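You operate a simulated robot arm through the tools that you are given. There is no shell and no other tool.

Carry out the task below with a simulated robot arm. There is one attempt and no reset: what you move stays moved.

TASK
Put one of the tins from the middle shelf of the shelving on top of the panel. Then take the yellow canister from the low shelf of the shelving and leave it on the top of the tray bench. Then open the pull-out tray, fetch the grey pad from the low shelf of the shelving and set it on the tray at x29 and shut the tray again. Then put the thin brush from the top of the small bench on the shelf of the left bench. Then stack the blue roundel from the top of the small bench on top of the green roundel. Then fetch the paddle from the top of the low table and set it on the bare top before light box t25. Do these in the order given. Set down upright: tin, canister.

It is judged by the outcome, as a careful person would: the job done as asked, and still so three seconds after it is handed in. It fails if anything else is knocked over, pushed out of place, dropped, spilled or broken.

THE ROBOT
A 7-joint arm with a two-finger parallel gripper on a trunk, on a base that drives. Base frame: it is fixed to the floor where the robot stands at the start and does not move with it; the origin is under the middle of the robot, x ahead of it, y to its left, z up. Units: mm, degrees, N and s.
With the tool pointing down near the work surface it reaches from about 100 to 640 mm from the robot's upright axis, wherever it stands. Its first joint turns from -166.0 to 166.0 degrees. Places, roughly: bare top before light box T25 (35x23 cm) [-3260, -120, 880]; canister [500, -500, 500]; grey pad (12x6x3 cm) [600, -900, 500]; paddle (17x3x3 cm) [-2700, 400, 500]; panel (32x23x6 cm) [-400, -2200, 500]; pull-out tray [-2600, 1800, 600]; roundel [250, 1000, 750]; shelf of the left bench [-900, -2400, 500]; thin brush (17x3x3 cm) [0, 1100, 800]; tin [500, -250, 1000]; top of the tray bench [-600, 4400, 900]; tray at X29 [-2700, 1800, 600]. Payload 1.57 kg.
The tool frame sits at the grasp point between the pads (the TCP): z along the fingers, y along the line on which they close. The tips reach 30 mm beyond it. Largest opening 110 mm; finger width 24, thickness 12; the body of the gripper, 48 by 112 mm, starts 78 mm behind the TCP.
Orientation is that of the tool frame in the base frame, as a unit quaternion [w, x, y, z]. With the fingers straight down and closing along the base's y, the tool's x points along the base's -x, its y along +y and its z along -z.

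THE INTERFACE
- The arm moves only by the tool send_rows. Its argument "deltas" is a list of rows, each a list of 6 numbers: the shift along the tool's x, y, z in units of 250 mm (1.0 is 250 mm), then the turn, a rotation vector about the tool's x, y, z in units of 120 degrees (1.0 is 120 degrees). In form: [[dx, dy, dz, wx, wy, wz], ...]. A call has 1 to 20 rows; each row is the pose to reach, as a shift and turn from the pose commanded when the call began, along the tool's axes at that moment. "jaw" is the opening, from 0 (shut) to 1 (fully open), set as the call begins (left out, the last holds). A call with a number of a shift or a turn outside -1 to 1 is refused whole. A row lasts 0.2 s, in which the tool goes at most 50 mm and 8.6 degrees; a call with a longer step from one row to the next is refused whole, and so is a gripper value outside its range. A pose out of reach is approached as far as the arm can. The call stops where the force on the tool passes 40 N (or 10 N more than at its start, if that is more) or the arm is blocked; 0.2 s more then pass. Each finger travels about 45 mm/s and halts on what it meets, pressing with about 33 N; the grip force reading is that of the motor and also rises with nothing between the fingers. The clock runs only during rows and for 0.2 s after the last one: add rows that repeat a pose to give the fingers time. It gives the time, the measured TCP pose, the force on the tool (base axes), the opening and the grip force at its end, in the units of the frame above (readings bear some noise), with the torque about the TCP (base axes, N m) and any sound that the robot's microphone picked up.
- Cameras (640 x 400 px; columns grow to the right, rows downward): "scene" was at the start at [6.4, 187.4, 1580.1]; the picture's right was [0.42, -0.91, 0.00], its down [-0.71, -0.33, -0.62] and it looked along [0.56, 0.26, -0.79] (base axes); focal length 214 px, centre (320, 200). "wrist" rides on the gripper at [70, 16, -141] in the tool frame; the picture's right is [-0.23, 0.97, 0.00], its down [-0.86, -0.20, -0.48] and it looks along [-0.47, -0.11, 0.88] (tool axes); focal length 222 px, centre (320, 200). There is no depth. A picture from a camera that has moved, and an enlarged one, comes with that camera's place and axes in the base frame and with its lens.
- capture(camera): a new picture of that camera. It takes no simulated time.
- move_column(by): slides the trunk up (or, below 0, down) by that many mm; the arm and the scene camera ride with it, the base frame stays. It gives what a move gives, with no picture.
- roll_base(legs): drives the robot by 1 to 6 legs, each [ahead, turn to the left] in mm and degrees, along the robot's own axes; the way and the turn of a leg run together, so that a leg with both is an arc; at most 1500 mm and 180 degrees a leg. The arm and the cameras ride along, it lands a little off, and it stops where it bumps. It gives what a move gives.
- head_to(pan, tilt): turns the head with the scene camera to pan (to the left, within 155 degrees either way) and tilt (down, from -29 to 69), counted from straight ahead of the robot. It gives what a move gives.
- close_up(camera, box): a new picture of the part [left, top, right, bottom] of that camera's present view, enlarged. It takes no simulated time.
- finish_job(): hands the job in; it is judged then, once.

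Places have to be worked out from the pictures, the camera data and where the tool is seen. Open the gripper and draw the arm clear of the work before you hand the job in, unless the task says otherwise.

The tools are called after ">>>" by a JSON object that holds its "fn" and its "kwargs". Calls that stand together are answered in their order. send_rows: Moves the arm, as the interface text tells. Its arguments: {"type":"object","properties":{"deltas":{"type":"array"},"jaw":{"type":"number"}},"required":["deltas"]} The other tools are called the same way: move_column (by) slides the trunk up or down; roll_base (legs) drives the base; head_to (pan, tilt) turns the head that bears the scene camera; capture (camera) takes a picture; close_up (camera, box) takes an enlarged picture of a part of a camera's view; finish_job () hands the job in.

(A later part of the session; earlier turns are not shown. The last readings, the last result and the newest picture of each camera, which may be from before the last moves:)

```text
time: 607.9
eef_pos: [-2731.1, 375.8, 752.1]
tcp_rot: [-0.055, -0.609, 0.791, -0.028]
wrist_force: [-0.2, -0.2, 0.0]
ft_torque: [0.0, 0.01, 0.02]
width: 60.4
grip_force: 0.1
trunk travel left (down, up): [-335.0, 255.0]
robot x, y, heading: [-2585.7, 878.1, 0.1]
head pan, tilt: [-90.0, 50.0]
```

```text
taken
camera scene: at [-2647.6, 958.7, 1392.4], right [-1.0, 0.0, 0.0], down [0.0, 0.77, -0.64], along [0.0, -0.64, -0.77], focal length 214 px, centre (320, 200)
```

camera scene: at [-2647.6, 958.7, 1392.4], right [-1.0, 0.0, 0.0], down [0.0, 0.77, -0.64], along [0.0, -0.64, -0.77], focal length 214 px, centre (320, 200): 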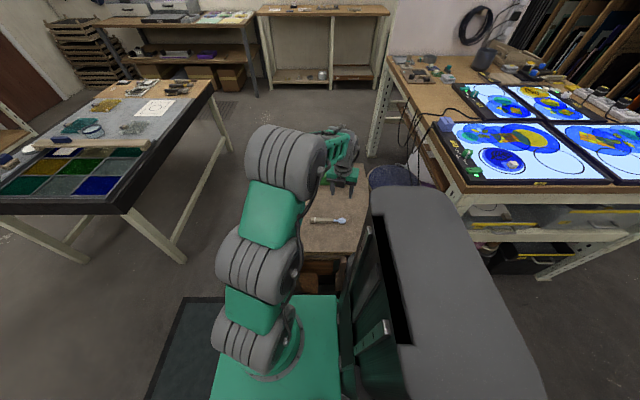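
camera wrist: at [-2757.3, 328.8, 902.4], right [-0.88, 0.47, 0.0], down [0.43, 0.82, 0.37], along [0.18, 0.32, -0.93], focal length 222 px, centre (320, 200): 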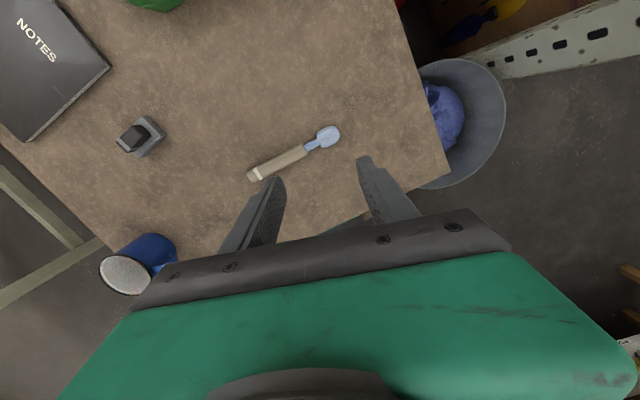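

The paddle lies at y≈365, x −2610…−2750. I rotate the vertical tool so the jaws close along y, move over the handle, and descend to z≈652.

>>> {"fn": "send_rows", "kwargs": {"deltas": [[-0.009, -0.031, 0.02, -0.003, -0.006, 0.0625], [-0.017, -0.063, 0.04, -0.006, -0.011, 0.125], [-0.026, -0.094, 0.08, -0.009, -0.017, 0.1875], [-0.035, -0.125, 0.12, -0.012, -0.023, 0.25], [-0.044, -0.157, 0.16, -0.0145, -0.0285, 0.3125], [-0.052, -0.188, 0.2, -0.017, -0.034, 0.375], [-0.061, -0.219, 0.25, -0.02, -0.04, 0.4375], [-0.07, -0.25, 0.3, -0.023, -0.046, 0.5], [-0.078, -0.282, 0.35, -0.026, -0.051, 0.5625], [-0.087, -0.313, 0.386, -0.029, -0.057, 0.625], [-0.087, -0.313, 0.386, -0.029, -0.057, 0.625]], "jaw": 0.55}}

>>> {"fn": "capture", "kwargs": {"camera": "wrist"}}

>>> {"fn": "close_up", "kwargs": {"camera": "scene", "box": [270, 110, 400, 260]}}

```text
time: 610.3
eef_pos: [-2676.5, 468.0, 825.8]
tcp_rot: [0.017, -0.025, 0.999, 0.022]
wrist_force: [-0.5, 0.2, 0.0]
ft_torque: [0.01, -0.05, 0.02]
width: 60.6
grip_force: 0.0
out of reach, approached as far as the arm can: row 1, 2, 3, 4, 5, 6, 7, 8, 9, 10, 11
trunk travel left (down, up): [-335.0, 255.0]
robot x, y, heading: [-2586.5, 883.5, 0.1]
head pan, tilt: [-90.0, 50.0]
```

```text
taken
camera wrist: at [-2753.0, 474.1, 964.2], right [0.18, 0.98, 0.05], down [0.85, -0.18, 0.5], along [0.5, -0.05, -0.86], focal length 222 px, centre (320, 200)
```

wrist: 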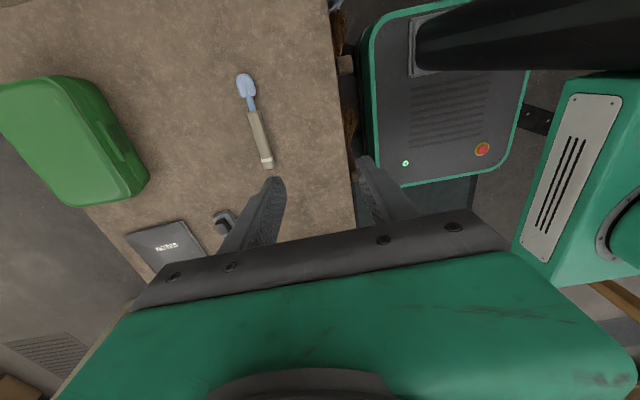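

```text
2.67 times, centred on (335, 185) of scene
camera zoom: at [-2647.8, 958.8, 1392.4], right [-1.0, 0.0, 0.0], down [0.0, 0.77, -0.64], along [0.0, -0.64, -0.77], focal length 572 px, centre (280, 240)
```

zoom: 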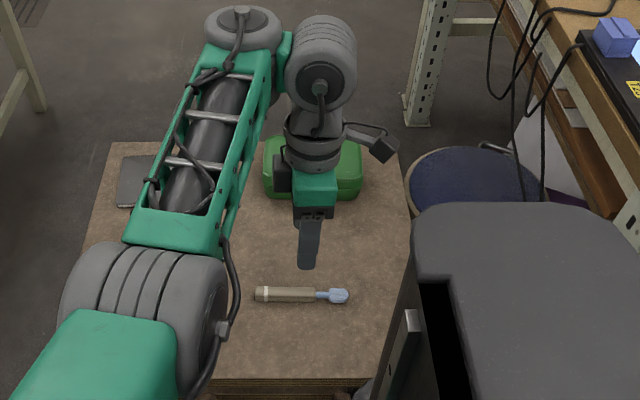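

Orientation is exact now, but the position lagged. I try moving down/outward with this orientation.

>>> {"fn": "send_rows", "kwargs": {"deltas": [[-0.01, -0.06, 0.1, 0, 0, 0], [-0.03, -0.12, 0.2, 0, 0, 0], [-0.04, -0.18, 0.3, 0, 0, 0], [-0.05, -0.24, 0.4, 0, 0, 0], [-0.06, -0.3, 0.5, 0, 0, 0], [-0.07, -0.36, 0.6, 0, 0, 0], [-0.084, -0.408, 0.68, 0, 0, 0], [-0.084, -0.408, 0.68, 0, 0, 0]]}}

>>> {"fn": "close_up", "kwargs": {"camera": "scene", "box": [270, 110, 400, 260]}}

```text
time: 612.1
eef_pos: [-2675.8, 468.9, 825.9]
tcp_rot: [0.018, -0.027, 0.999, 0.023]
wrist_force: [-0.3, -0.2, 0.2]
ft_torque: [0.01, -0.02, -0.01]
width: 60.6
grip_force: 0.0
out of reach, approached as far as the arm can: row 1, 2, 3, 4, 5, 6, 7, 8
trunk travel left (down, up): [-335.0, 255.0]
robot x, y, heading: [-2586.3, 878.0, 0.3]
head pan, tilt: [-90.0, 50.0]
```

```text
2.67 times, centred on (335, 185) of scene
camera zoom: at [-2647.6, 958.7, 1392.4], right [-1.0, 0.0, 0.0], down [0.0, 0.77, -0.64], along [0.0, -0.64, -0.77], focal length 572 px, centre (280, 240)
```

zoom: 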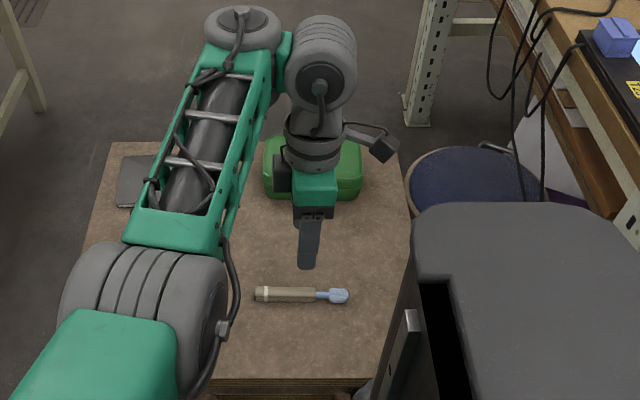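

Stuck at a joint limit in that roll direction. I reset with a small base move and raise, then roll the other way (−180° total) in two steps.

>>> {"fn": "roll_base", "kwargs": {"legs": [[8, 0]]}}

>>> {"fn": "move_column", "kwargs": {"by": 60}}

>>> {"fn": "send_rows", "kwargs": {"deltas": [[0, 0, 0, 0, 0, -0.06], [0, 0, 0, 0, 0, -0.12]]}}

```text
time: 612.9
eef_pos: [-2668.9, 467.2, 824.5]
tcp_rot: [0.017, -0.026, 0.999, 0.022]
wrist_force: [-0.1, 0.4, 0.7]
ft_torque: [0.02, 0.0, 0.01]
width: 60.6
grip_force: 0.3
trunk travel left (down, up): [-335.0, 255.0]
robot x, y, heading: [-2578.3, 883.0, -0.0]
head pan, tilt: [-90.0, 50.0]
```

```text
time: 613.9
eef_pos: [-2668.5, 467.8, 885.3]
tcp_rot: [0.018, -0.026, 0.999, 0.023]
wrist_force: [0.5, 0.1, -0.4]
ft_torque: [0.0, 0.0, 0.02]
width: 60.6
grip_force: 0.2
trunk travel left (down, up): [-395.0, 195.0]
robot x, y, heading: [-2578.0, 884.1, 0.1]
head pan, tilt: [-90.0, 50.0]
```

```text
time: 614.5
eef_pos: [-2670.0, 467.8, 884.6]
tcp_rot: [0.019, -0.152, 0.988, 0.02]
wrist_force: [-1.0, 0.1, 0.1]
ft_torque: [0.01, -0.02, -0.02]
width: 60.6
grip_force: 0.1
trunk travel left (down, up): [-395.0, 195.0]
robot x, y, heading: [-2579.8, 880.2, 0.1]
head pan, tilt: [-90.0, 50.0]
```

>>> {"fn": "send_rows", "kwargs": {"deltas": [[0, 0, 0, 0, 0, -0.07], [0, 0, 0, 0, 0, -0.14], [0, 0, 0, 0, 0, -0.21], [0, 0, 0, 0, 0, -0.28], [0, 0, 0, 0, 0, -0.35], [0, 0, 0, 0, 0, -0.42], [0, 0, 0, 0, 0, -0.49], [0, 0, 0, 0, 0, -0.56], [0, 0, 0, 0, 0, -0.63], [0, 0, 0, 0, 0, -0.69], [0, 0, 0, 0, 0, -0.69]]}}

>>> {"fn": "send_rows", "kwargs": {"deltas": [[0, 0, 0, 0, 0, -0.07], [0, 0, 0, 0, 0, -0.14], [0, 0, 0, 0, 0, -0.21], [0, 0, 0, 0, 0, -0.28], [0, 0, 0, 0, 0, -0.35], [0, 0, 0, 0, 0, -0.42], [0, 0, 0, 0, 0, -0.49], [0, 0, 0, 0, 0, -0.56], [0, 0, 0, 0, 0, -0.63], [0, 0, 0, 0, 0, -0.69], [0, 0, 0, 0, 0, -0.69]]}}

>>> {"fn": "capture", "kwargs": {"camera": "wrist"}}

```text
time: 616.9
eef_pos: [-2669.8, 467.7, 884.5]
tcp_rot: [-0.028, 0.768, -0.64, -0.001]
wrist_force: [-1.8, -0.5, -0.2]
ft_torque: [0.01, 0.01, -0.02]
width: 60.6
grip_force: 0.0
trunk travel left (down, up): [-395.0, 195.0]
robot x, y, heading: [-2577.9, 881.8, 0.1]
head pan, tilt: [-90.0, 50.0]
```

```text
time: 619.2
eef_pos: [-2669.2, 468.1, 885.1]
tcp_rot: [-0.022, 0.999, 0.028, 0.017]
wrist_force: [0.4, -0.6, 0.6]
ft_torque: [0.0, 0.06, 0.03]
width: 60.4
grip_force: 0.0
trunk travel left (down, up): [-395.0, 195.0]
robot x, y, heading: [-2578.7, 881.1, 0.6]
head pan, tilt: [-90.0, 50.0]
```

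```text
taken
camera wrist: at [-2604.2, 448.8, 1027.5], right [-0.17, -0.98, -0.05], down [-0.88, 0.13, 0.46], along [-0.44, 0.12, -0.89], focal length 222 px, centre (320, 200)
```

wrist: 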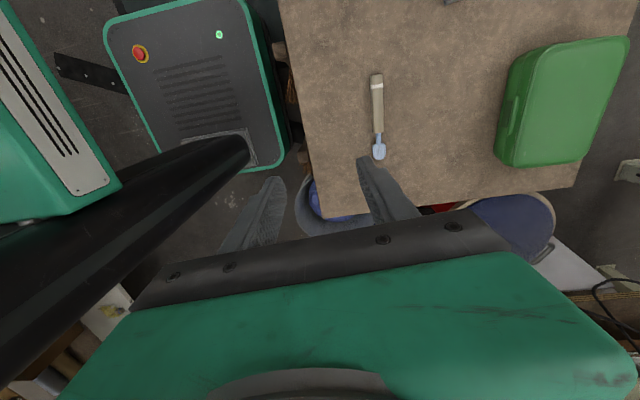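

Rolled the other way successfully. Now I move out and down to hover over the handle at z≈650.

>>> {"fn": "send_rows", "kwargs": {"deltas": [[0, 0.08, 0.12, -0.004, -0.003, 0.005], [0, 0.16, 0.25, -0.008, -0.006, 0.01], [0, 0.24, 0.38, -0.012, -0.009, 0.015], [0, 0.32, 0.52, -0.016, -0.012, 0.02], [0, 0.39, 0.66, -0.02, -0.015, 0.025], [0, 0.45, 0.8, -0.021, -0.016, 0.027], [0, 0.45, 0.92, -0.021, -0.016, 0.027], [0, 0.45, 0.92, -0.021, -0.016, 0.027]]}}

>>> {"fn": "capture", "kwargs": {"camera": "wrist"}}

>>> {"fn": "close_up", "kwargs": {"camera": "scene", "box": [270, 110, 400, 260]}}

```text
time: 621.0
eef_pos: [-2669.9, 295.4, 682.7]
tcp_rot: [-0.003, 1.0, -0.001, 0.001]
wrist_force: [0.0, 0.0, -0.2]
ft_torque: [-0.04, 0.03, 0.0]
width: 60.4
grip_force: 0.1
out of reach, approached as far as the arm can: row 1, 2, 3, 4, 5, 6, 7, 8
trunk travel left (down, up): [-395.0, 195.0]
robot x, y, heading: [-2579.6, 879.7, 0.2]
head pan, tilt: [-90.0, 50.0]
```

```text
taken
camera wrist: at [-2602.3, 277.9, 824.2], right [-0.23, -0.97, -0.01], down [-0.86, 0.2, 0.48], along [-0.46, 0.12, -0.88], focal length 222 px, centre (320, 200)
```

wrist: 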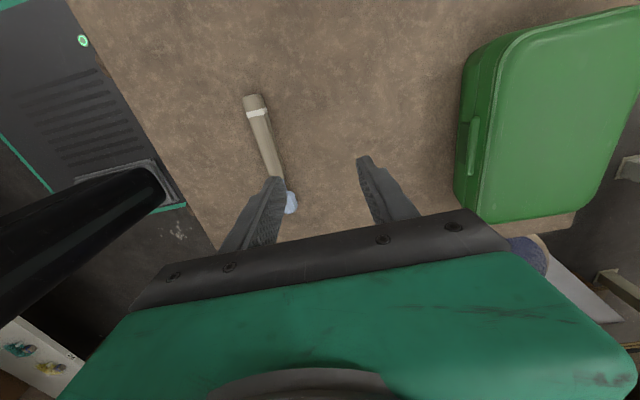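

```text
2.67 times, centred on (335, 185) of scene
camera zoom: at [-2639.6, 958.7, 1452.4], right [-1.0, 0.0, 0.0], down [0.0, 0.77, -0.64], along [0.0, -0.64, -0.77], focal length 572 px, centre (280, 240)
```

zoom: 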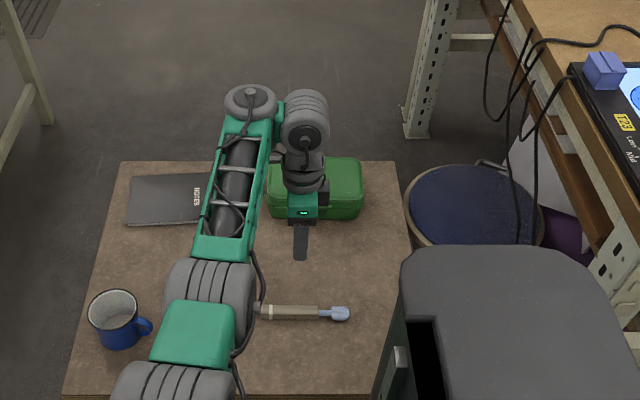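

At this height the arm only reaches farther out; I need the trunk lower and the arm higher. I reset, raise the arm to z≈800 over the paddle, and then use the trunk for the descent.

>>> {"fn": "roll_base", "kwargs": {"legs": [[-6, 0]]}}

>>> {"fn": "send_rows", "kwargs": {"deltas": [[0, 0, -0.12, 0, 0, 0], [0.02, -0.06, -0.24, 0, 0, 0], [0.04, -0.14, -0.36, 0, 0, 0], [0.06, -0.22, -0.46, 0, 0, 0], [0.06, -0.284, -0.5, 0, 0, 0], [0.06, -0.284, -0.5, 0, 0, 0]]}}

>>> {"fn": "capture", "kwargs": {"camera": "wrist"}}

```text
time: 621.8
eef_pos: [-2676.5, 294.8, 682.4]
tcp_rot: [-0.003, 1.0, -0.002, 0.001]
wrist_force: [-0.2, 0.0, 0.7]
ft_torque: [0.0, 0.04, 0.01]
width: 60.2
grip_force: 0.0
trunk travel left (down, up): [-395.0, 195.0]
robot x, y, heading: [-2579.5, 880.7, 0.1]
head pan, tilt: [-90.0, 50.0]
```

```text
time: 623.2
eef_pos: [-2686.2, 284.3, 812.8]
tcp_rot: [-0.005, 1.0, -0.002, 0.001]
wrist_force: [0.1, -0.3, -0.6]
ft_torque: [0.03, -0.01, -0.04]
width: 60.5
grip_force: 0.1
out of reach, approached as far as the arm can: row 1, 2, 3, 4, 5, 6
trunk travel left (down, up): [-395.0, 195.0]
robot x, y, heading: [-2586.1, 879.4, 0.2]
head pan, tilt: [-90.0, 50.0]
```

```text
taken
camera wrist: at [-2616.3, 266.3, 954.2], right [-0.23, -0.97, -0.01], down [-0.86, 0.2, 0.48], along [-0.46, 0.12, -0.88], focal length 222 px, centre (320, 200)
```

wrist: 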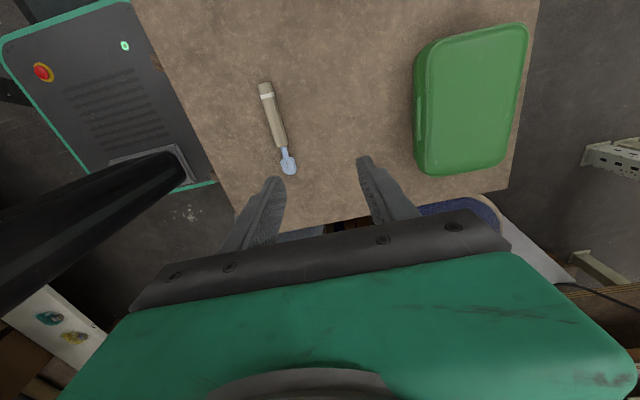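

The roll joint seems to limit the azimuth, so I drive the base 70 mm forward (east), which eases that, and then try again.

>>> {"fn": "roll_base", "kwargs": {"legs": [[75, 0]]}}

>>> {"fn": "send_rows", "kwargs": {"deltas": [[-0.04, -0.1, 0, 0, 0, 0], [-0.09, -0.2, 0, 0, 0, 0], [-0.13, -0.3, 0, 0, 0, 0], [-0.15, -0.33, 0, 0, 0, 0], [-0.15, -0.33, 0, 0, 0, 0]]}}

```text
time: 624.2
eef_pos: [-2610.1, 285.1, 813.0]
tcp_rot: [-0.005, 1.0, -0.001, 0.001]
wrist_force: [0.7, -0.2, -0.6]
ft_torque: [0.02, -0.02, -0.02]
width: 60.3
grip_force: 0.2
trunk travel left (down, up): [-395.0, 195.0]
robot x, y, heading: [-2506.7, 884.2, 0.1]
head pan, tilt: [-90.0, 50.0]
```

```text
time: 625.4
eef_pos: [-2663.1, 304.8, 822.8]
tcp_rot: [-0.005, 1.0, -0.002, 0.001]
wrist_force: [-0.2, 0.3, 0.8]
ft_torque: [0.01, -0.01, -0.03]
width: 60.5
grip_force: 0.1
out of reach, approached as far as the arm can: row 1, 2, 3, 4, 5
trunk travel left (down, up): [-395.0, 195.0]
robot x, y, heading: [-2509.4, 880.6, 0.4]
head pan, tilt: [-90.0, 50.0]
```

The radius is stuck near 596 mm, but orientation is right, so I'll use the base to place the hand: shift it ~61 mm north with a small S-maneuver.

>>> {"fn": "roll_base", "kwargs": {"legs": [[0, 14], [250, 0], [0, -14], [-235, 0]]}}

>>> {"fn": "capture", "kwargs": {"camera": "wrist"}}

```text
time: 630.3
eef_pos: [-2665.8, 362.4, 822.4]
tcp_rot: [-0.005, 1.0, -0.005, 0.001]
wrist_force: [-0.4, -0.1, 0.0]
ft_torque: [0.0, 0.02, -0.01]
width: 60.5
grip_force: 0.0
trunk travel left (down, up): [-395.0, 195.0]
robot x, y, heading: [-2508.2, 943.1, -0.2]
head pan, tilt: [-90.0, 50.0]
```

```text
taken
camera wrist: at [-2598.2, 345.0, 963.9], right [-0.24, -0.97, -0.01], down [-0.85, 0.2, 0.48], along [-0.46, 0.12, -0.88], focal length 222 px, centre (320, 200)
```

wrist: 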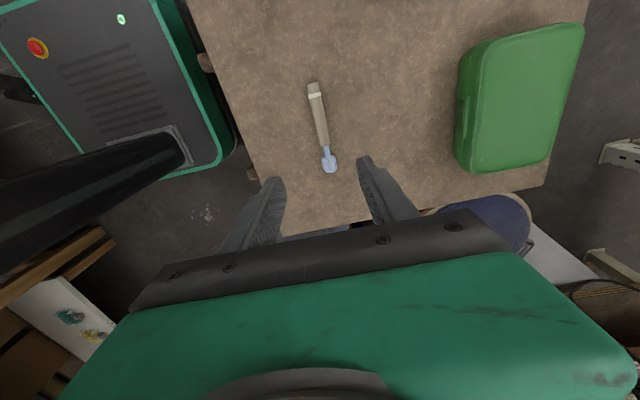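

TCP is right above the handle. I descend with the trunk: first 235 mm, then look.

>>> {"fn": "move_column", "kwargs": {"by": -235}}

>>> {"fn": "capture", "kwargs": {"camera": "wrist"}}

>>> {"fn": "close_up", "kwargs": {"camera": "scene", "box": [270, 110, 400, 260]}}

```text
time: 632.7
eef_pos: [-2667.8, 363.5, 587.5]
tcp_rot: [-0.005, 1.0, -0.005, 0.001]
wrist_force: [0.7, 1.0, -0.3]
ft_torque: [-0.01, 0.01, 0.01]
width: 60.7
grip_force: 0.1
trunk travel left (down, up): [-160.0, 430.0]
robot x, y, heading: [-2509.5, 942.5, -0.0]
head pan, tilt: [-90.0, 50.0]
```

```text
taken
camera wrist: at [-2598.3, 345.1, 729.0], right [-0.24, -0.97, -0.01], down [-0.85, 0.2, 0.48], along [-0.46, 0.12, -0.88], focal length 222 px, centre (320, 200)
```

wrist: 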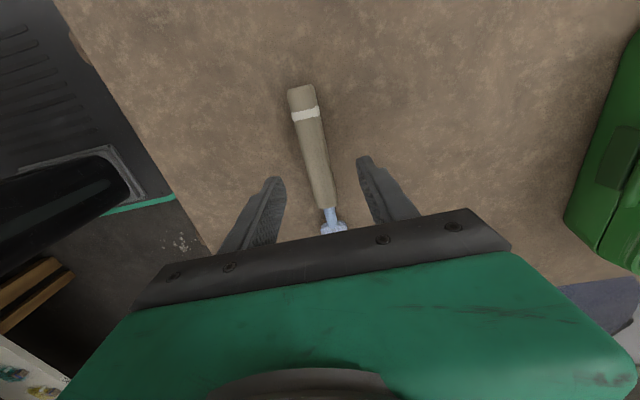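

```text
2.67 times, centred on (335, 185) of scene
camera zoom: at [-2570.5, 1018.6, 1217.4], right [-1.0, 0.0, 0.0], down [0.0, 0.77, -0.64], along [0.0, -0.64, -0.77], focal length 572 px, centre (280, 240)
```

zoom: 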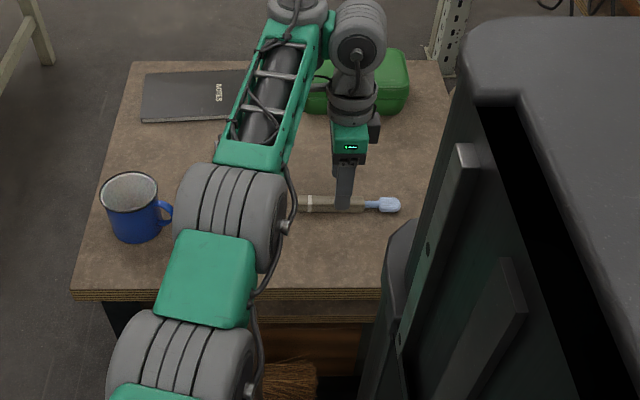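

Paddle lies between the fingers. I descend the remaining ~27 mm in two steps.

>>> {"fn": "move_column", "kwargs": {"by": -20}}

>>> {"fn": "move_column", "kwargs": {"by": -6}}

>>> {"fn": "close_up", "kwargs": {"camera": "wrist", "box": [200, 70, 440, 240]}}

```text
time: 633.4
eef_pos: [-2666.1, 362.4, 567.5]
tcp_rot: [-0.006, 1.0, -0.004, 0.001]
wrist_force: [0.6, -0.2, 0.5]
ft_torque: [-0.02, 0.02, 0.01]
width: 60.4
grip_force: 0.1
trunk travel left (down, up): [-140.0, 450.0]
robot x, y, heading: [-2509.1, 941.1, -0.3]
head pan, tilt: [-90.0, 50.0]
```

```text
time: 633.9
eef_pos: [-2666.6, 362.8, 561.8]
tcp_rot: [-0.005, 1.0, -0.004, 0.0]
wrist_force: [-0.1, -0.2, -0.8]
ft_torque: [0.01, -0.02, 0.01]
width: 60.4
grip_force: 0.0
trunk travel left (down, up): [-134.0, 456.0]
robot x, y, heading: [-2507.9, 940.0, 0.1]
head pan, tilt: [-90.0, 50.0]
```

```text
2.35 times, centred on (320, 155) of wrist
camera zoom: at [-2598.3, 345.1, 702.9], right [-0.24, -0.97, -0.01], down [-0.85, 0.2, 0.48], along [-0.46, 0.12, -0.88], focal length 523 px, centre (320, 306)
```

zoom: 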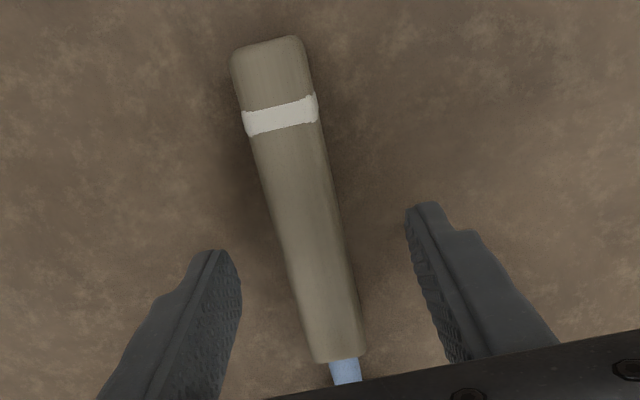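

>>> {"fn": "move_column", "kwargs": {"by": -3}}

>>> {"fn": "send_rows", "kwargs": {"deltas": [[0, 0, 0, 0, 0, 0], [0, 0, 0, 0, 0, 0], [0, 0, 0, 0, 0, 0], [0, 0, 0, 0, 0, 0], [0, 0, 0, 0, 0, 0]], "jaw": 0}}

>>> {"fn": "move_column", "kwargs": {"by": 80}}

>>> {"fn": "capture", "kwargs": {"camera": "wrist"}}

```text
time: 634.5
eef_pos: [-2666.9, 363.6, 557.5]
tcp_rot: [-0.005, 1.0, -0.005, 0.002]
wrist_force: [1.3, 0.0, 0.3]
ft_torque: [0.01, -0.03, 0.0]
width: 60.6
grip_force: 0.0
trunk travel left (down, up): [-131.0, 459.0]
robot x, y, heading: [-2512.0, 937.9, 0.0]
head pan, tilt: [-90.0, 50.0]
```

```text
time: 635.7
eef_pos: [-2666.9, 363.9, 558.9]
tcp_rot: [-0.005, 1.0, -0.005, 0.001]
wrist_force: [-0.2, 0.7, 1.2]
ft_torque: [-0.01, -0.03, 0.0]
width: 21.2
grip_force: 32.4
trunk travel left (down, up): [-131.0, 459.0]
robot x, y, heading: [-2504.5, 940.2, 0.0]
head pan, tilt: [-90.0, 50.0]
```

```text
time: 636.8
eef_pos: [-2667.0, 363.7, 638.0]
tcp_rot: [-0.005, 1.0, -0.004, 0.002]
wrist_force: [-0.5, 0.4, -1.2]
ft_torque: [0.01, -0.02, 0.0]
width: 21.3
grip_force: 32.9
trunk travel left (down, up): [-211.0, 379.0]
robot x, y, heading: [-2508.0, 939.5, -0.2]
head pan, tilt: [-90.0, 50.0]
```

```text
taken
camera wrist: at [-2598.3, 345.0, 779.7], right [-0.24, -0.97, -0.01], down [-0.85, 0.2, 0.48], along [-0.46, 0.12, -0.88], focal length 222 px, centre (320, 200)
```

wrist: 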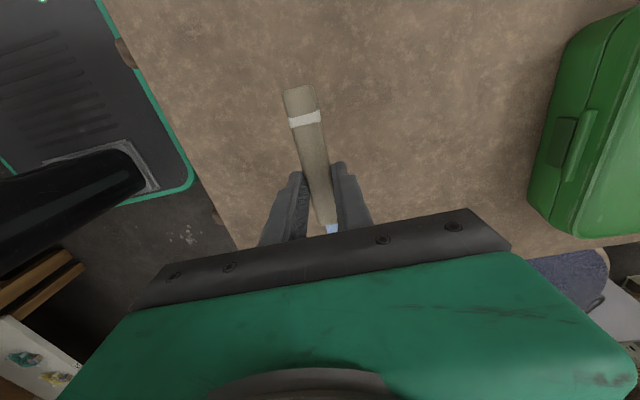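

Paddle is held. I raise the trunk well above the tables and look at the light table to find T25 and the bare top in front of it.

>>> {"fn": "move_column", "kwargs": {"by": 375}}

>>> {"fn": "head_to", "kwargs": {"pan": -130, "tilt": 40}}

>>> {"fn": "capture", "kwargs": {"camera": "scene"}}

>>> {"fn": "close_up", "kwargs": {"camera": "scene", "box": [150, 100, 470, 300]}}

```text
time: 640.5
eef_pos: [-2667.2, 362.3, 1013.4]
tcp_rot: [-0.005, 1.0, -0.004, 0.001]
wrist_force: [-1.0, 0.6, -0.8]
ft_torque: [0.0, 0.02, 0.01]
width: 20.9
grip_force: 33.4
trunk travel left (down, up): [-586.0, 4.0]
robot x, y, heading: [-2510.6, 937.8, 0.0]
head pan, tilt: [-90.0, 50.0]
```

```text
time: 641.5
eef_pos: [-2666.9, 363.6, 1013.2]
tcp_rot: [-0.005, 1.0, -0.004, 0.001]
wrist_force: [-0.3, -0.7, -0.9]
ft_torque: [-0.02, 0.0, 0.0]
width: 20.9
grip_force: 32.8
trunk travel left (down, up): [-586.0, 4.0]
robot x, y, heading: [-2509.5, 941.6, 0.0]
head pan, tilt: [-130.0, 40.0]
```

```text
taken
camera scene: at [-2625.1, 1030.3, 1657.5], right [-0.77, 0.64, 0.0], down [0.41, 0.49, -0.77], along [-0.49, -0.59, -0.64], focal length 214 px, centre (320, 200)
```

scene: 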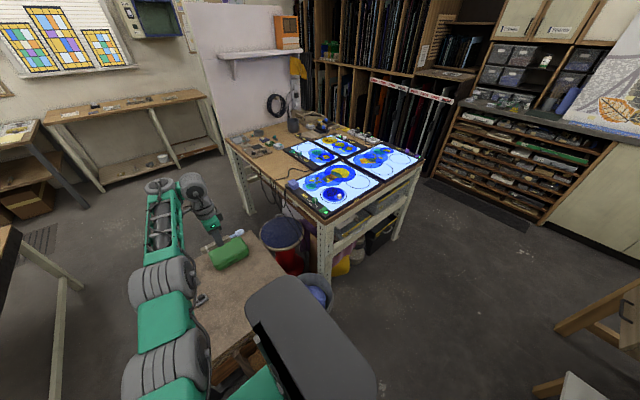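

```text
2.00 times, centred on (310, 200) of scene
camera zoom: at [-2625.1, 1030.3, 1657.5], right [-0.77, 0.64, 0.0], down [0.41, 0.49, -0.77], along [-0.49, -0.59, -0.64], focal length 429 px, centre (340, 200)
```

zoom: 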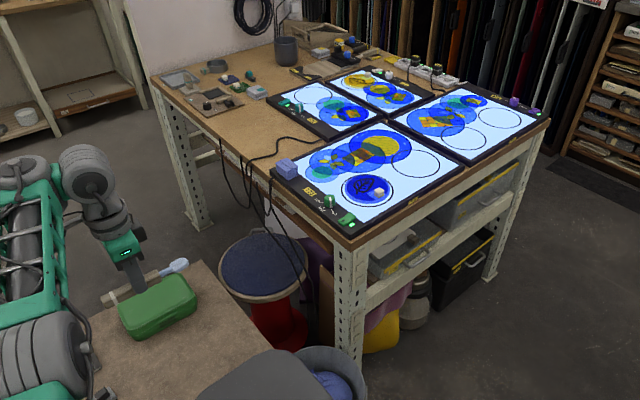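

>>> {"fn": "close_up", "kwargs": {"camera": "scene", "box": [220, 110, 380, 215]}}

>>> {"fn": "close_up", "kwargs": {"camera": "scene", "box": [270, 130, 350, 180]}}

```text
3.81 times, centred on (300, 162) of scene
camera zoom: at [-2625.1, 1030.3, 1657.5], right [-0.77, 0.64, 0.0], down [0.41, 0.49, -0.77], along [-0.49, -0.59, -0.64], focal length 817 px, centre (396, 343)
```

zoom: 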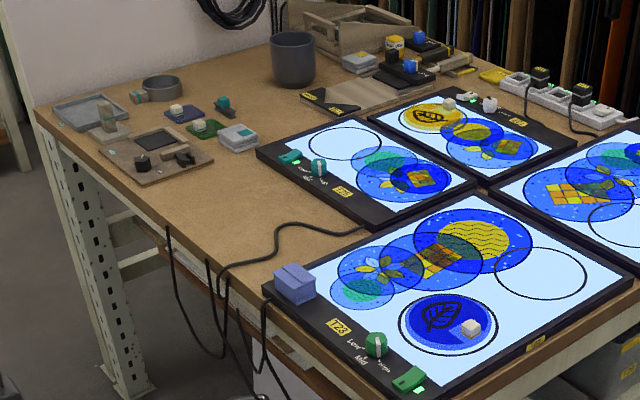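

```text
8.00 times, centred on (310, 155) of scene
camera zoom: at [-2625.1, 1030.3, 1657.5], right [-0.77, 0.64, 0.0], down [0.41, 0.49, -0.77], along [-0.49, -0.59, -0.64], focal length 1716 px, centre (400, 560)
```

zoom: 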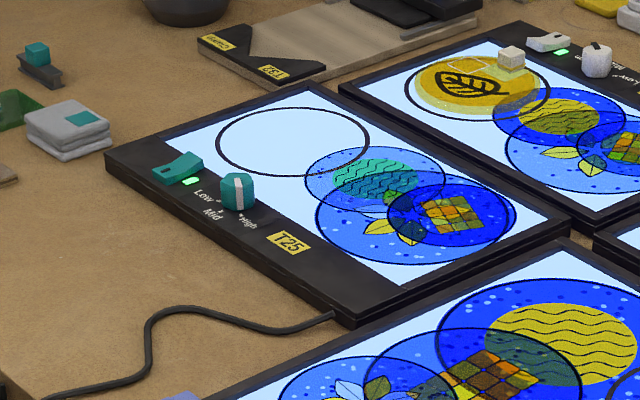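

T25's front faces +x with bare top before it (x −3380…−3100, y −330…−60, cord beyond y≈−50). I'll take the long clear way around the middle table, carrying the paddle high at the robot's right side.

>>> {"fn": "roll_base", "kwargs": {"legs": [[1015, 0], [1015, 0], [0, -90]]}}

>>> {"fn": "capture", "kwargs": {"camera": "wrist"}}

>>> {"fn": "roll_base", "kwargs": {"legs": [[1095, 0], [1095, 0], [0, -90]]}}

>>> {"fn": "capture", "kwargs": {"camera": "wrist"}}

```text
time: 655.4
eef_pos: [-1075.0, 1098.3, 1013.4]
tcp_rot: [0.003, -0.695, 0.719, -0.005]
wrist_force: [-0.3, 0.0, -0.7]
ft_torque: [-0.02, 0.01, 0.01]
width: 21.1
grip_force: 33.1
trunk travel left (down, up): [-586.0, 4.0]
robot x, y, heading: [-501.4, 924.7, -91.2]
head pan, tilt: [-130.0, 40.0]
```

```text
taken
camera wrist: at [-1095.6, 1029.7, 1154.8], right [-0.97, 0.26, -0.01], down [0.22, 0.85, 0.48], along [0.13, 0.46, -0.88], focal length 222 px, centre (320, 200)
```

wrist: 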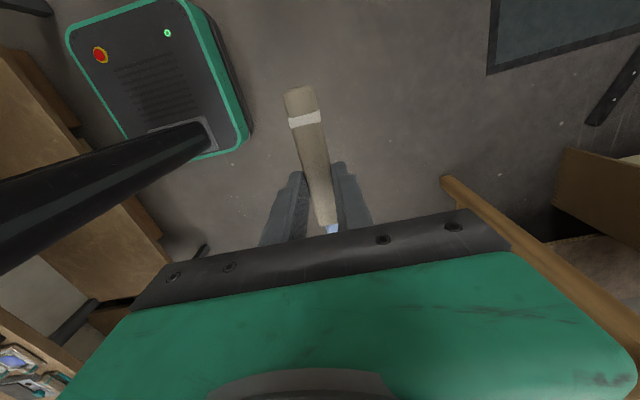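

```text
time: 670.0
eef_pos: [-387.0, -700.9, 1013.2]
tcp_rot: [-0.002, 0.011, 1.0, -0.006]
wrist_force: [-0.2, -0.7, -0.9]
ft_torque: [0.01, -0.03, 0.01]
width: 21.2
grip_force: 33.0
trunk travel left (down, up): [-586.0, 4.0]
robot x, y, heading: [-550.4, -1272.7, 179.2]
head pan, tilt: [-130.0, 40.0]
```

```text
taken
camera wrist: at [-457.5, -682.1, 1154.8], right [0.25, 0.97, -0.01], down [0.85, -0.21, 0.48], along [0.46, -0.13, -0.88], focal length 222 px, centre (320, 200)
```

wrist: 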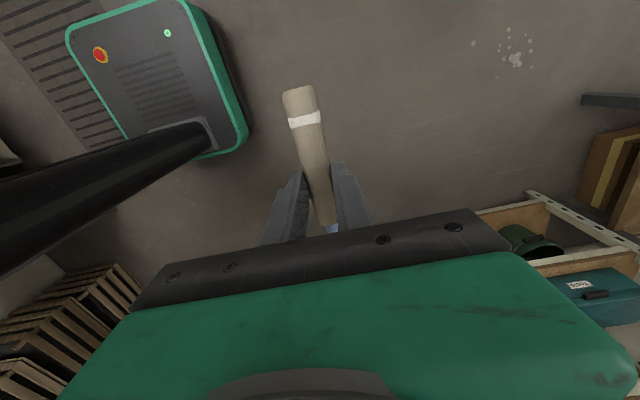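

>>> {"fn": "head_to", "kwargs": {"pan": 0, "tilt": 25}}

>>> {"fn": "capture", "kwargs": {"camera": "scene"}}

```text
time: 672.1
eef_pos: [-388.4, -701.1, 1013.8]
tcp_rot: [-0.002, 0.011, 1.0, -0.005]
wrist_force: [-0.4, 0.0, -1.5]
ft_torque: [-0.02, 0.0, 0.01]
width: 21.2
grip_force: 32.9
trunk travel left (down, up): [-586.0, 4.0]
robot x, y, heading: [-550.6, -1276.6, 179.1]
head pan, tilt: [0.0, 25.0]
```

```text
taken
camera scene: at [-589.9, -1428.2, 1680.9], right [0.02, 1.0, 0.0], down [0.42, -0.01, -0.91], along [-0.91, 0.01, -0.42], focal length 214 px, centre (320, 200)
```

scene: 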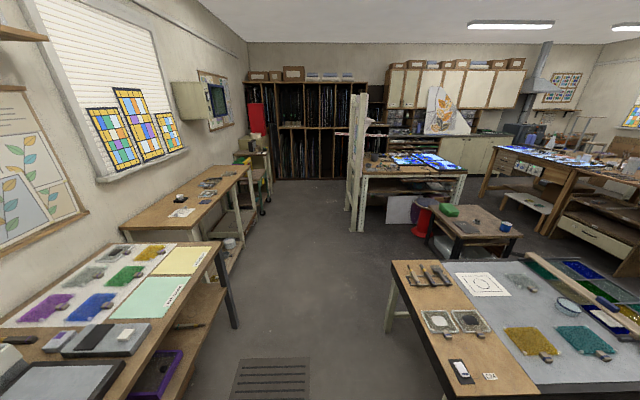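

The way ahead is clear. I drive west, then north to the floor area in front of the light table.

>>> {"fn": "roll_base", "kwargs": {"legs": [[800, 0], [800, 0], [0, -90], [790, 0]]}}

>>> {"fn": "capture", "kwargs": {"camera": "scene"}}

```text
time: 688.0
eef_pos: [-1581.8, -618.1, 1013.1]
tcp_rot: [-0.005, 0.716, 0.698, -0.003]
wrist_force: [-0.5, -0.2, -1.5]
ft_torque: [0.02, 0.0, -0.02]
width: 21.1
grip_force: 32.9
trunk travel left (down, up): [-586.0, 4.0]
robot x, y, heading: [-2158.2, -453.1, 89.0]
head pan, tilt: [0.0, 25.0]
```

```text
taken
camera scene: at [-2311.6, -416.6, 1680.9], right [1.0, -0.02, 0.0], down [-0.01, -0.42, -0.91], along [0.01, 0.91, -0.42], focal length 214 px, centre (320, 200)
```

scene: 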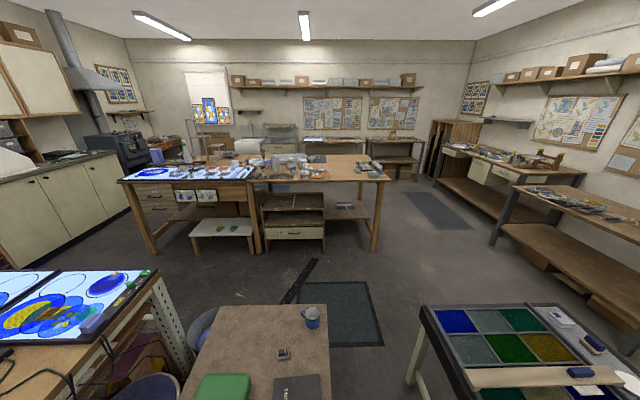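

>>> {"fn": "roll_base", "kwargs": {"legs": [[0, 91], [545, 0]]}}

>>> {"fn": "head_to", "kwargs": {"pan": -15, "tilt": 40}}

>>> {"fn": "capture", "kwargs": {"camera": "scene"}}

>>> {"fn": "close_up", "kwargs": {"camera": "scene", "box": [240, 100, 480, 250]}}

```text
time: 695.1
eef_pos: [-2558.5, 124.8, 1013.4]
tcp_rot: [-0.001, 0.003, 1.0, -0.005]
wrist_force: [0.1, 0.2, -1.1]
ft_torque: [0.01, -0.01, 0.02]
width: 20.9
grip_force: 33.2
trunk travel left (down, up): [-586.0, 4.0]
robot x, y, heading: [-2714.4, -454.4, -180.0]
head pan, tilt: [0.0, 25.0]
```

```text
time: 695.8
eef_pos: [-2558.5, 123.6, 1013.3]
tcp_rot: [-0.002, 0.002, 1.0, -0.006]
wrist_force: [0.1, 0.8, -0.7]
ft_torque: [0.0, 0.04, -0.02]
width: 20.8
grip_force: 32.6
trunk travel left (down, up): [-586.0, 4.0]
robot x, y, heading: [-2712.3, -455.9, -179.9]
head pan, tilt: [-15.0, 40.0]
```

```text
taken
camera scene: at [-2737.7, -584.0, 1657.6], right [0.26, 0.97, 0.0], down [0.62, -0.16, -0.77], along [-0.74, 0.2, -0.64], focal length 214 px, centre (320, 200)
```

scene: 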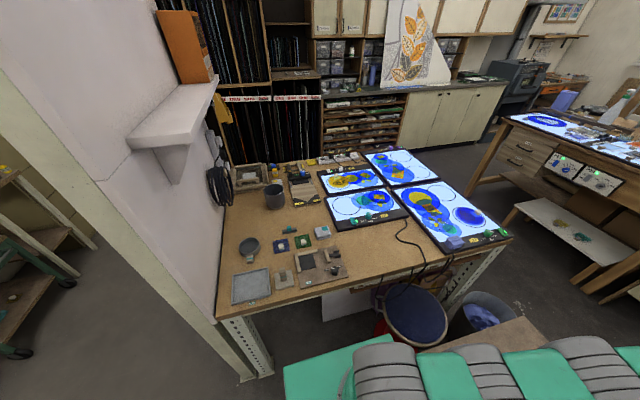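

```text
2.67 times, centred on (360, 175) of scene
camera zoom: at [-2737.7, -584.0, 1657.6], right [0.26, 0.97, 0.0], down [0.62, -0.16, -0.77], along [-0.74, 0.2, -0.64], focal length 572 px, centre (213, 267)
```

zoom: 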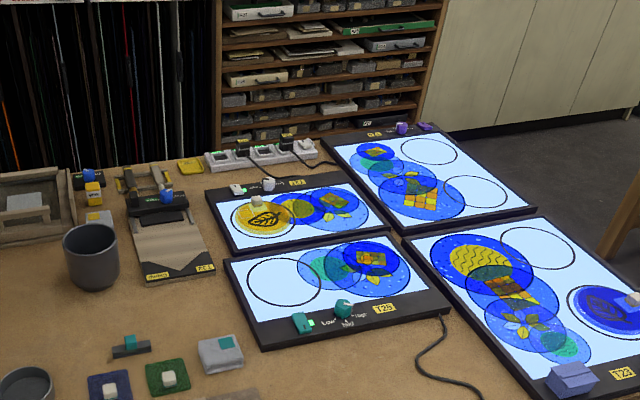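

Clear view: bare top before T25 spans x −3385…−3100, y −340…−75. Turning the base +78.6° brings the hand to about (−3250, −190), right over it.

>>> {"fn": "roll_base", "kwargs": {"legs": [[0, 78.6]]}}

>>> {"fn": "capture", "kwargs": {"camera": "wrist"}}

>>> {"fn": "head_to", "kwargs": {"pan": -100, "tilt": 45}}

>>> {"fn": "capture", "kwargs": {"camera": "scene"}}

```text
time: 699.7
eef_pos: [-3253.8, -194.6, 1013.5]
tcp_rot: [0.002, -0.638, 0.77, -0.005]
wrist_force: [0.1, -0.9, -1.0]
ft_torque: [0.02, -0.01, 0.01]
width: 21.0
grip_force: 33.2
trunk travel left (down, up): [-586.0, 4.0]
robot x, y, heading: [-2710.3, -455.3, -100.1]
head pan, tilt: [-15.0, 40.0]
```

```text
taken
camera wrist: at [-3285.0, -260.5, 1154.8], right [-0.91, 0.4, -0.01], down [0.35, 0.81, 0.48], along [0.2, 0.43, -0.88], focal length 222 px, centre (320, 200)
```

wrist: 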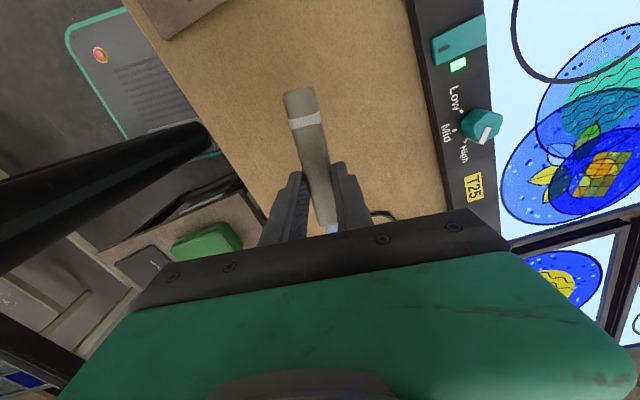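

```text
time: 701.2
eef_pos: [-3253.8, -194.7, 1013.4]
tcp_rot: [0.002, -0.638, 0.77, -0.005]
wrist_force: [0.5, 0.0, -2.0]
ft_torque: [0.0, -0.02, 0.03]
width: 21.0
grip_force: 33.2
trunk travel left (down, up): [-586.0, 4.0]
robot x, y, heading: [-2714.8, -454.3, -100.1]
head pan, tilt: [-100.0, 45.0]
```

```text
taken
camera scene: at [-2629.8, -391.8, 1650.3], right [0.35, 0.94, 0.0], down [0.66, -0.24, -0.71], along [-0.66, 0.24, -0.71], focal length 214 px, centre (320, 200)
```

scene: 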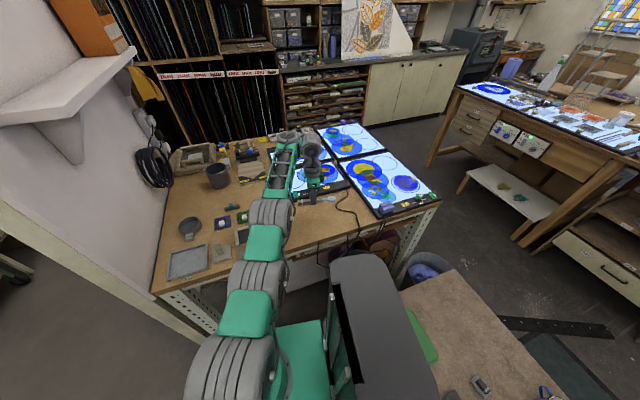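

The paddle hovers over the bare top, clear of cord and palette. I descend in stages, first checking the forearm/elbow clearance over the table.

>>> {"fn": "close_up", "kwargs": {"camera": "scene", "box": [160, 110, 400, 260]}}

>>> {"fn": "move_column", "kwargs": {"by": -50}}

>>> {"fn": "close_up", "kwargs": {"camera": "scene", "box": [160, 110, 400, 260]}}

>>> {"fn": "capture", "kwargs": {"camera": "wrist"}}

```text
2.67 times, centred on (280, 185) of scene
camera zoom: at [-2629.8, -391.8, 1650.3], right [0.35, 0.94, 0.0], down [0.66, -0.24, -0.71], along [-0.66, 0.24, -0.71], focal length 572 px, centre (427, 240)
```

zoom: 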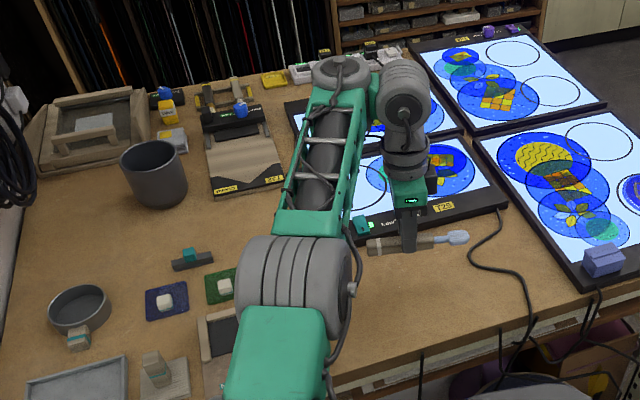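

```text
time: 702.2
eef_pos: [-3254.2, -195.2, 964.7]
tcp_rot: [0.002, -0.639, 0.769, -0.004]
wrist_force: [-0.9, -1.3, -1.8]
ft_torque: [-0.02, -0.01, -0.03]
width: 21.0
grip_force: 32.8
trunk travel left (down, up): [-536.0, 54.0]
robot x, y, heading: [-2713.2, -454.7, -100.0]
head pan, tilt: [-100.0, 45.0]
```

```text
2.67 times, centred on (280, 185) of scene
camera zoom: at [-2629.6, -391.8, 1600.3], right [0.35, 0.94, 0.0], down [0.66, -0.24, -0.71], along [-0.66, 0.24, -0.71], focal length 572 px, centre (427, 240)
```

zoom: 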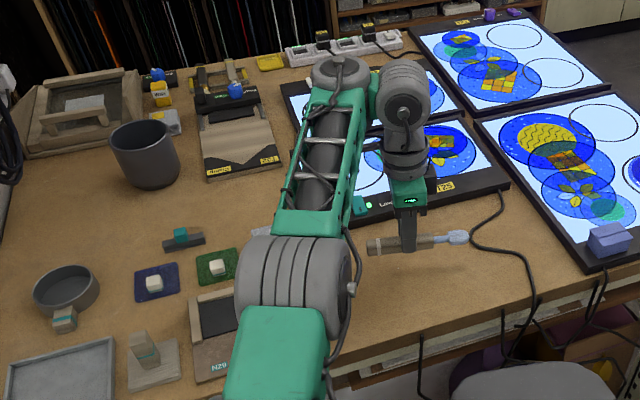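

```text
taken
camera wrist: at [-3284.9, -260.5, 1105.0], right [-0.91, 0.4, -0.01], down [0.35, 0.81, 0.48], along [0.2, 0.43, -0.88], focal length 222 px, centre (320, 200)
```

wrist: 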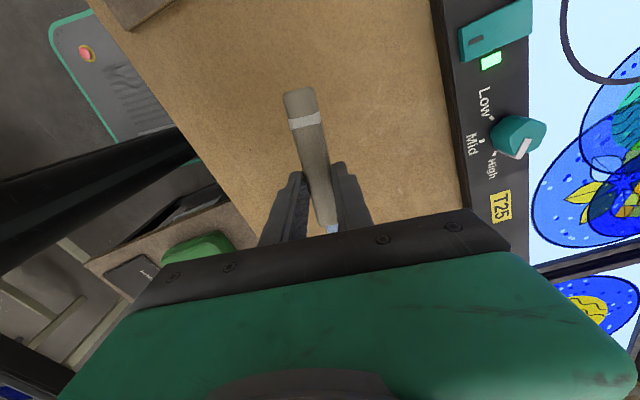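

Elbow is well above the table. I continue down to ~925 and then to contact in small steps.

>>> {"fn": "move_column", "kwargs": {"by": -38}}

>>> {"fn": "move_column", "kwargs": {"by": -5}}

>>> {"fn": "move_column", "kwargs": {"by": -4}}

>>> {"fn": "close_up", "kwargs": {"camera": "scene", "box": [260, 150, 400, 240]}}

```text
time: 703.0
eef_pos: [-3253.5, -195.6, 926.1]
tcp_rot: [0.001, -0.638, 0.77, -0.004]
wrist_force: [-0.1, 0.5, -1.1]
ft_torque: [0.02, -0.03, 0.0]
width: 21.0
grip_force: 33.2
trunk travel left (down, up): [-498.0, 92.0]
robot x, y, heading: [-2710.0, -452.2, -100.3]
head pan, tilt: [-100.0, 45.0]
```

```text
time: 703.5
eef_pos: [-3254.6, -195.9, 920.3]
tcp_rot: [0.002, -0.638, 0.77, -0.005]
wrist_force: [0.1, 0.5, 0.7]
ft_torque: [0.02, 0.02, -0.01]
width: 20.9
grip_force: 32.7
trunk travel left (down, up): [-493.0, 97.0]
robot x, y, heading: [-2712.7, -451.9, -100.3]
head pan, tilt: [-100.0, 45.0]
```

```text
time: 704.1
eef_pos: [-3253.8, -195.5, 916.2]
tcp_rot: [0.002, -0.638, 0.77, -0.005]
wrist_force: [-0.5, -1.6, -0.8]
ft_torque: [0.01, 0.01, 0.0]
width: 21.4
grip_force: 33.1
trunk travel left (down, up): [-489.0, 101.0]
robot x, y, heading: [-2714.4, -453.5, -100.3]
head pan, tilt: [-100.0, 45.0]
```

```text
4.44 times, centred on (330, 195) of scene
camera zoom: at [-2629.7, -391.8, 1553.3], right [0.35, 0.94, 0.0], down [0.66, -0.24, -0.71], along [-0.66, 0.24, -0.71], focal length 953 px, centre (276, 222)
```

zoom: 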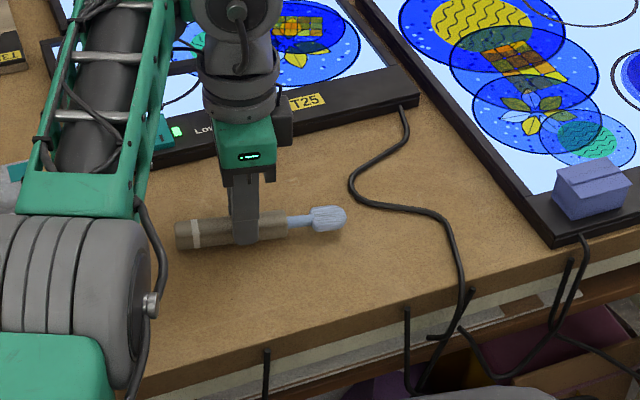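

>>> {"fn": "move_column", "kwargs": {"by": -3}}

>>> {"fn": "move_column", "kwargs": {"by": -3}}

>>> {"fn": "move_column", "kwargs": {"by": -3}}

```text
time: 704.6
eef_pos: [-3253.3, -195.6, 914.7]
tcp_rot: [0.002, -0.638, 0.77, -0.005]
wrist_force: [0.2, 0.5, -0.8]
ft_torque: [-0.04, 0.0, 0.02]
width: 21.2
grip_force: 32.7
trunk travel left (down, up): [-486.0, 104.0]
robot x, y, heading: [-2710.5, -448.7, -100.0]
head pan, tilt: [-100.0, 45.0]
```

```text
time: 705.1
eef_pos: [-3252.8, -194.5, 910.9]
tcp_rot: [0.003, -0.638, 0.77, -0.005]
wrist_force: [0.5, -1.0, -1.4]
ft_torque: [0.02, -0.08, 0.03]
width: 21.2
grip_force: 33.2
trunk travel left (down, up): [-483.0, 107.0]
robot x, y, heading: [-2713.3, -455.6, -100.2]
head pan, tilt: [-100.0, 45.0]
```

```text
time: 705.6
eef_pos: [-3253.4, -195.7, 909.0]
tcp_rot: [0.002, -0.638, 0.77, -0.003]
wrist_force: [-0.3, 0.4, 5.8]
ft_torque: [-0.16, 0.13, 0.02]
width: 21.0
grip_force: 32.7
trunk travel left (down, up): [-480.0, 110.0]
robot x, y, heading: [-2708.7, -451.6, -100.2]
head pan, tilt: [-100.0, 45.0]
```

Contact. I open the jaws, then raise clear.

>>> {"fn": "send_rows", "kwargs": {"deltas": [[0, 0, 0, 0, 0, 0], [0, 0, 0, 0, 0, 0], [0, 0, 0, 0, 0, 0]], "jaw": 0.5}}

>>> {"fn": "move_column", "kwargs": {"by": 105}}

>>> {"fn": "capture", "kwargs": {"camera": "wrist"}}

>>> {"fn": "close_up", "kwargs": {"camera": "scene", "box": [260, 150, 400, 240]}}

```text
time: 706.4
eef_pos: [-3254.4, -195.8, 907.6]
tcp_rot: [0.003, -0.638, 0.77, -0.006]
wrist_force: [-0.4, 0.1, -0.2]
ft_torque: [-0.03, 0.01, -0.01]
width: 55.2
grip_force: 0.1
trunk travel left (down, up): [-480.0, 110.0]
robot x, y, heading: [-2711.0, -451.9, -100.0]
head pan, tilt: [-100.0, 45.0]
```

```text
time: 707.8
eef_pos: [-3252.9, -194.1, 1012.8]
tcp_rot: [0.002, -0.638, 0.77, -0.005]
wrist_force: [0.0, -0.2, 0.5]
ft_torque: [-0.01, -0.02, 0.0]
width: 55.1
grip_force: 0.0
trunk travel left (down, up): [-585.0, 5.0]
robot x, y, heading: [-2714.0, -448.6, -100.4]
head pan, tilt: [-100.0, 45.0]
```

```text
taken
camera wrist: at [-3285.0, -260.4, 1153.7], right [-0.91, 0.4, -0.01], down [0.35, 0.81, 0.48], along [0.2, 0.43, -0.88], focal length 222 px, centre (320, 200)
```

wrist: 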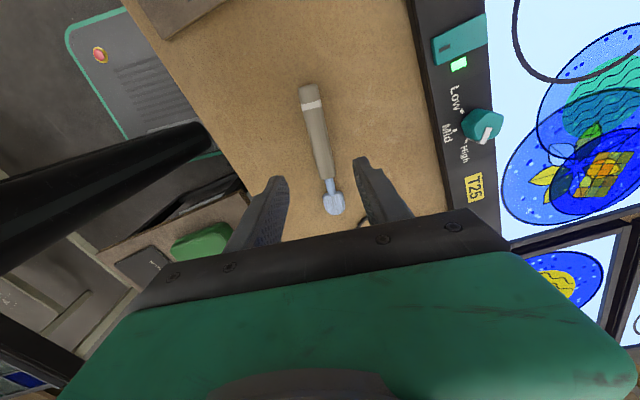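

```text
4.44 times, centred on (330, 195) of scene
camera zoom: at [-2629.8, -391.8, 1649.3], right [0.35, 0.94, 0.0], down [0.66, -0.24, -0.71], along [-0.66, 0.24, -0.71], focal length 953 px, centre (276, 222)
```

zoom: 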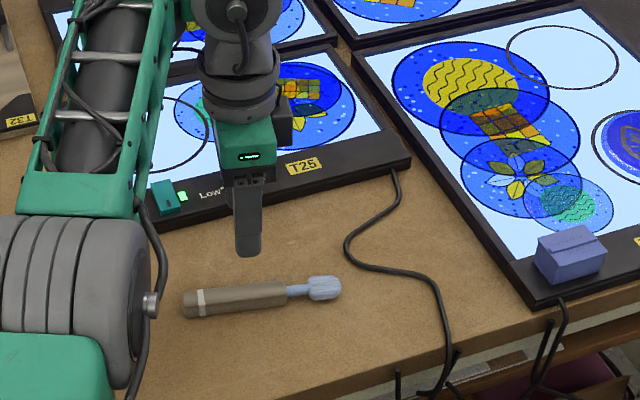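

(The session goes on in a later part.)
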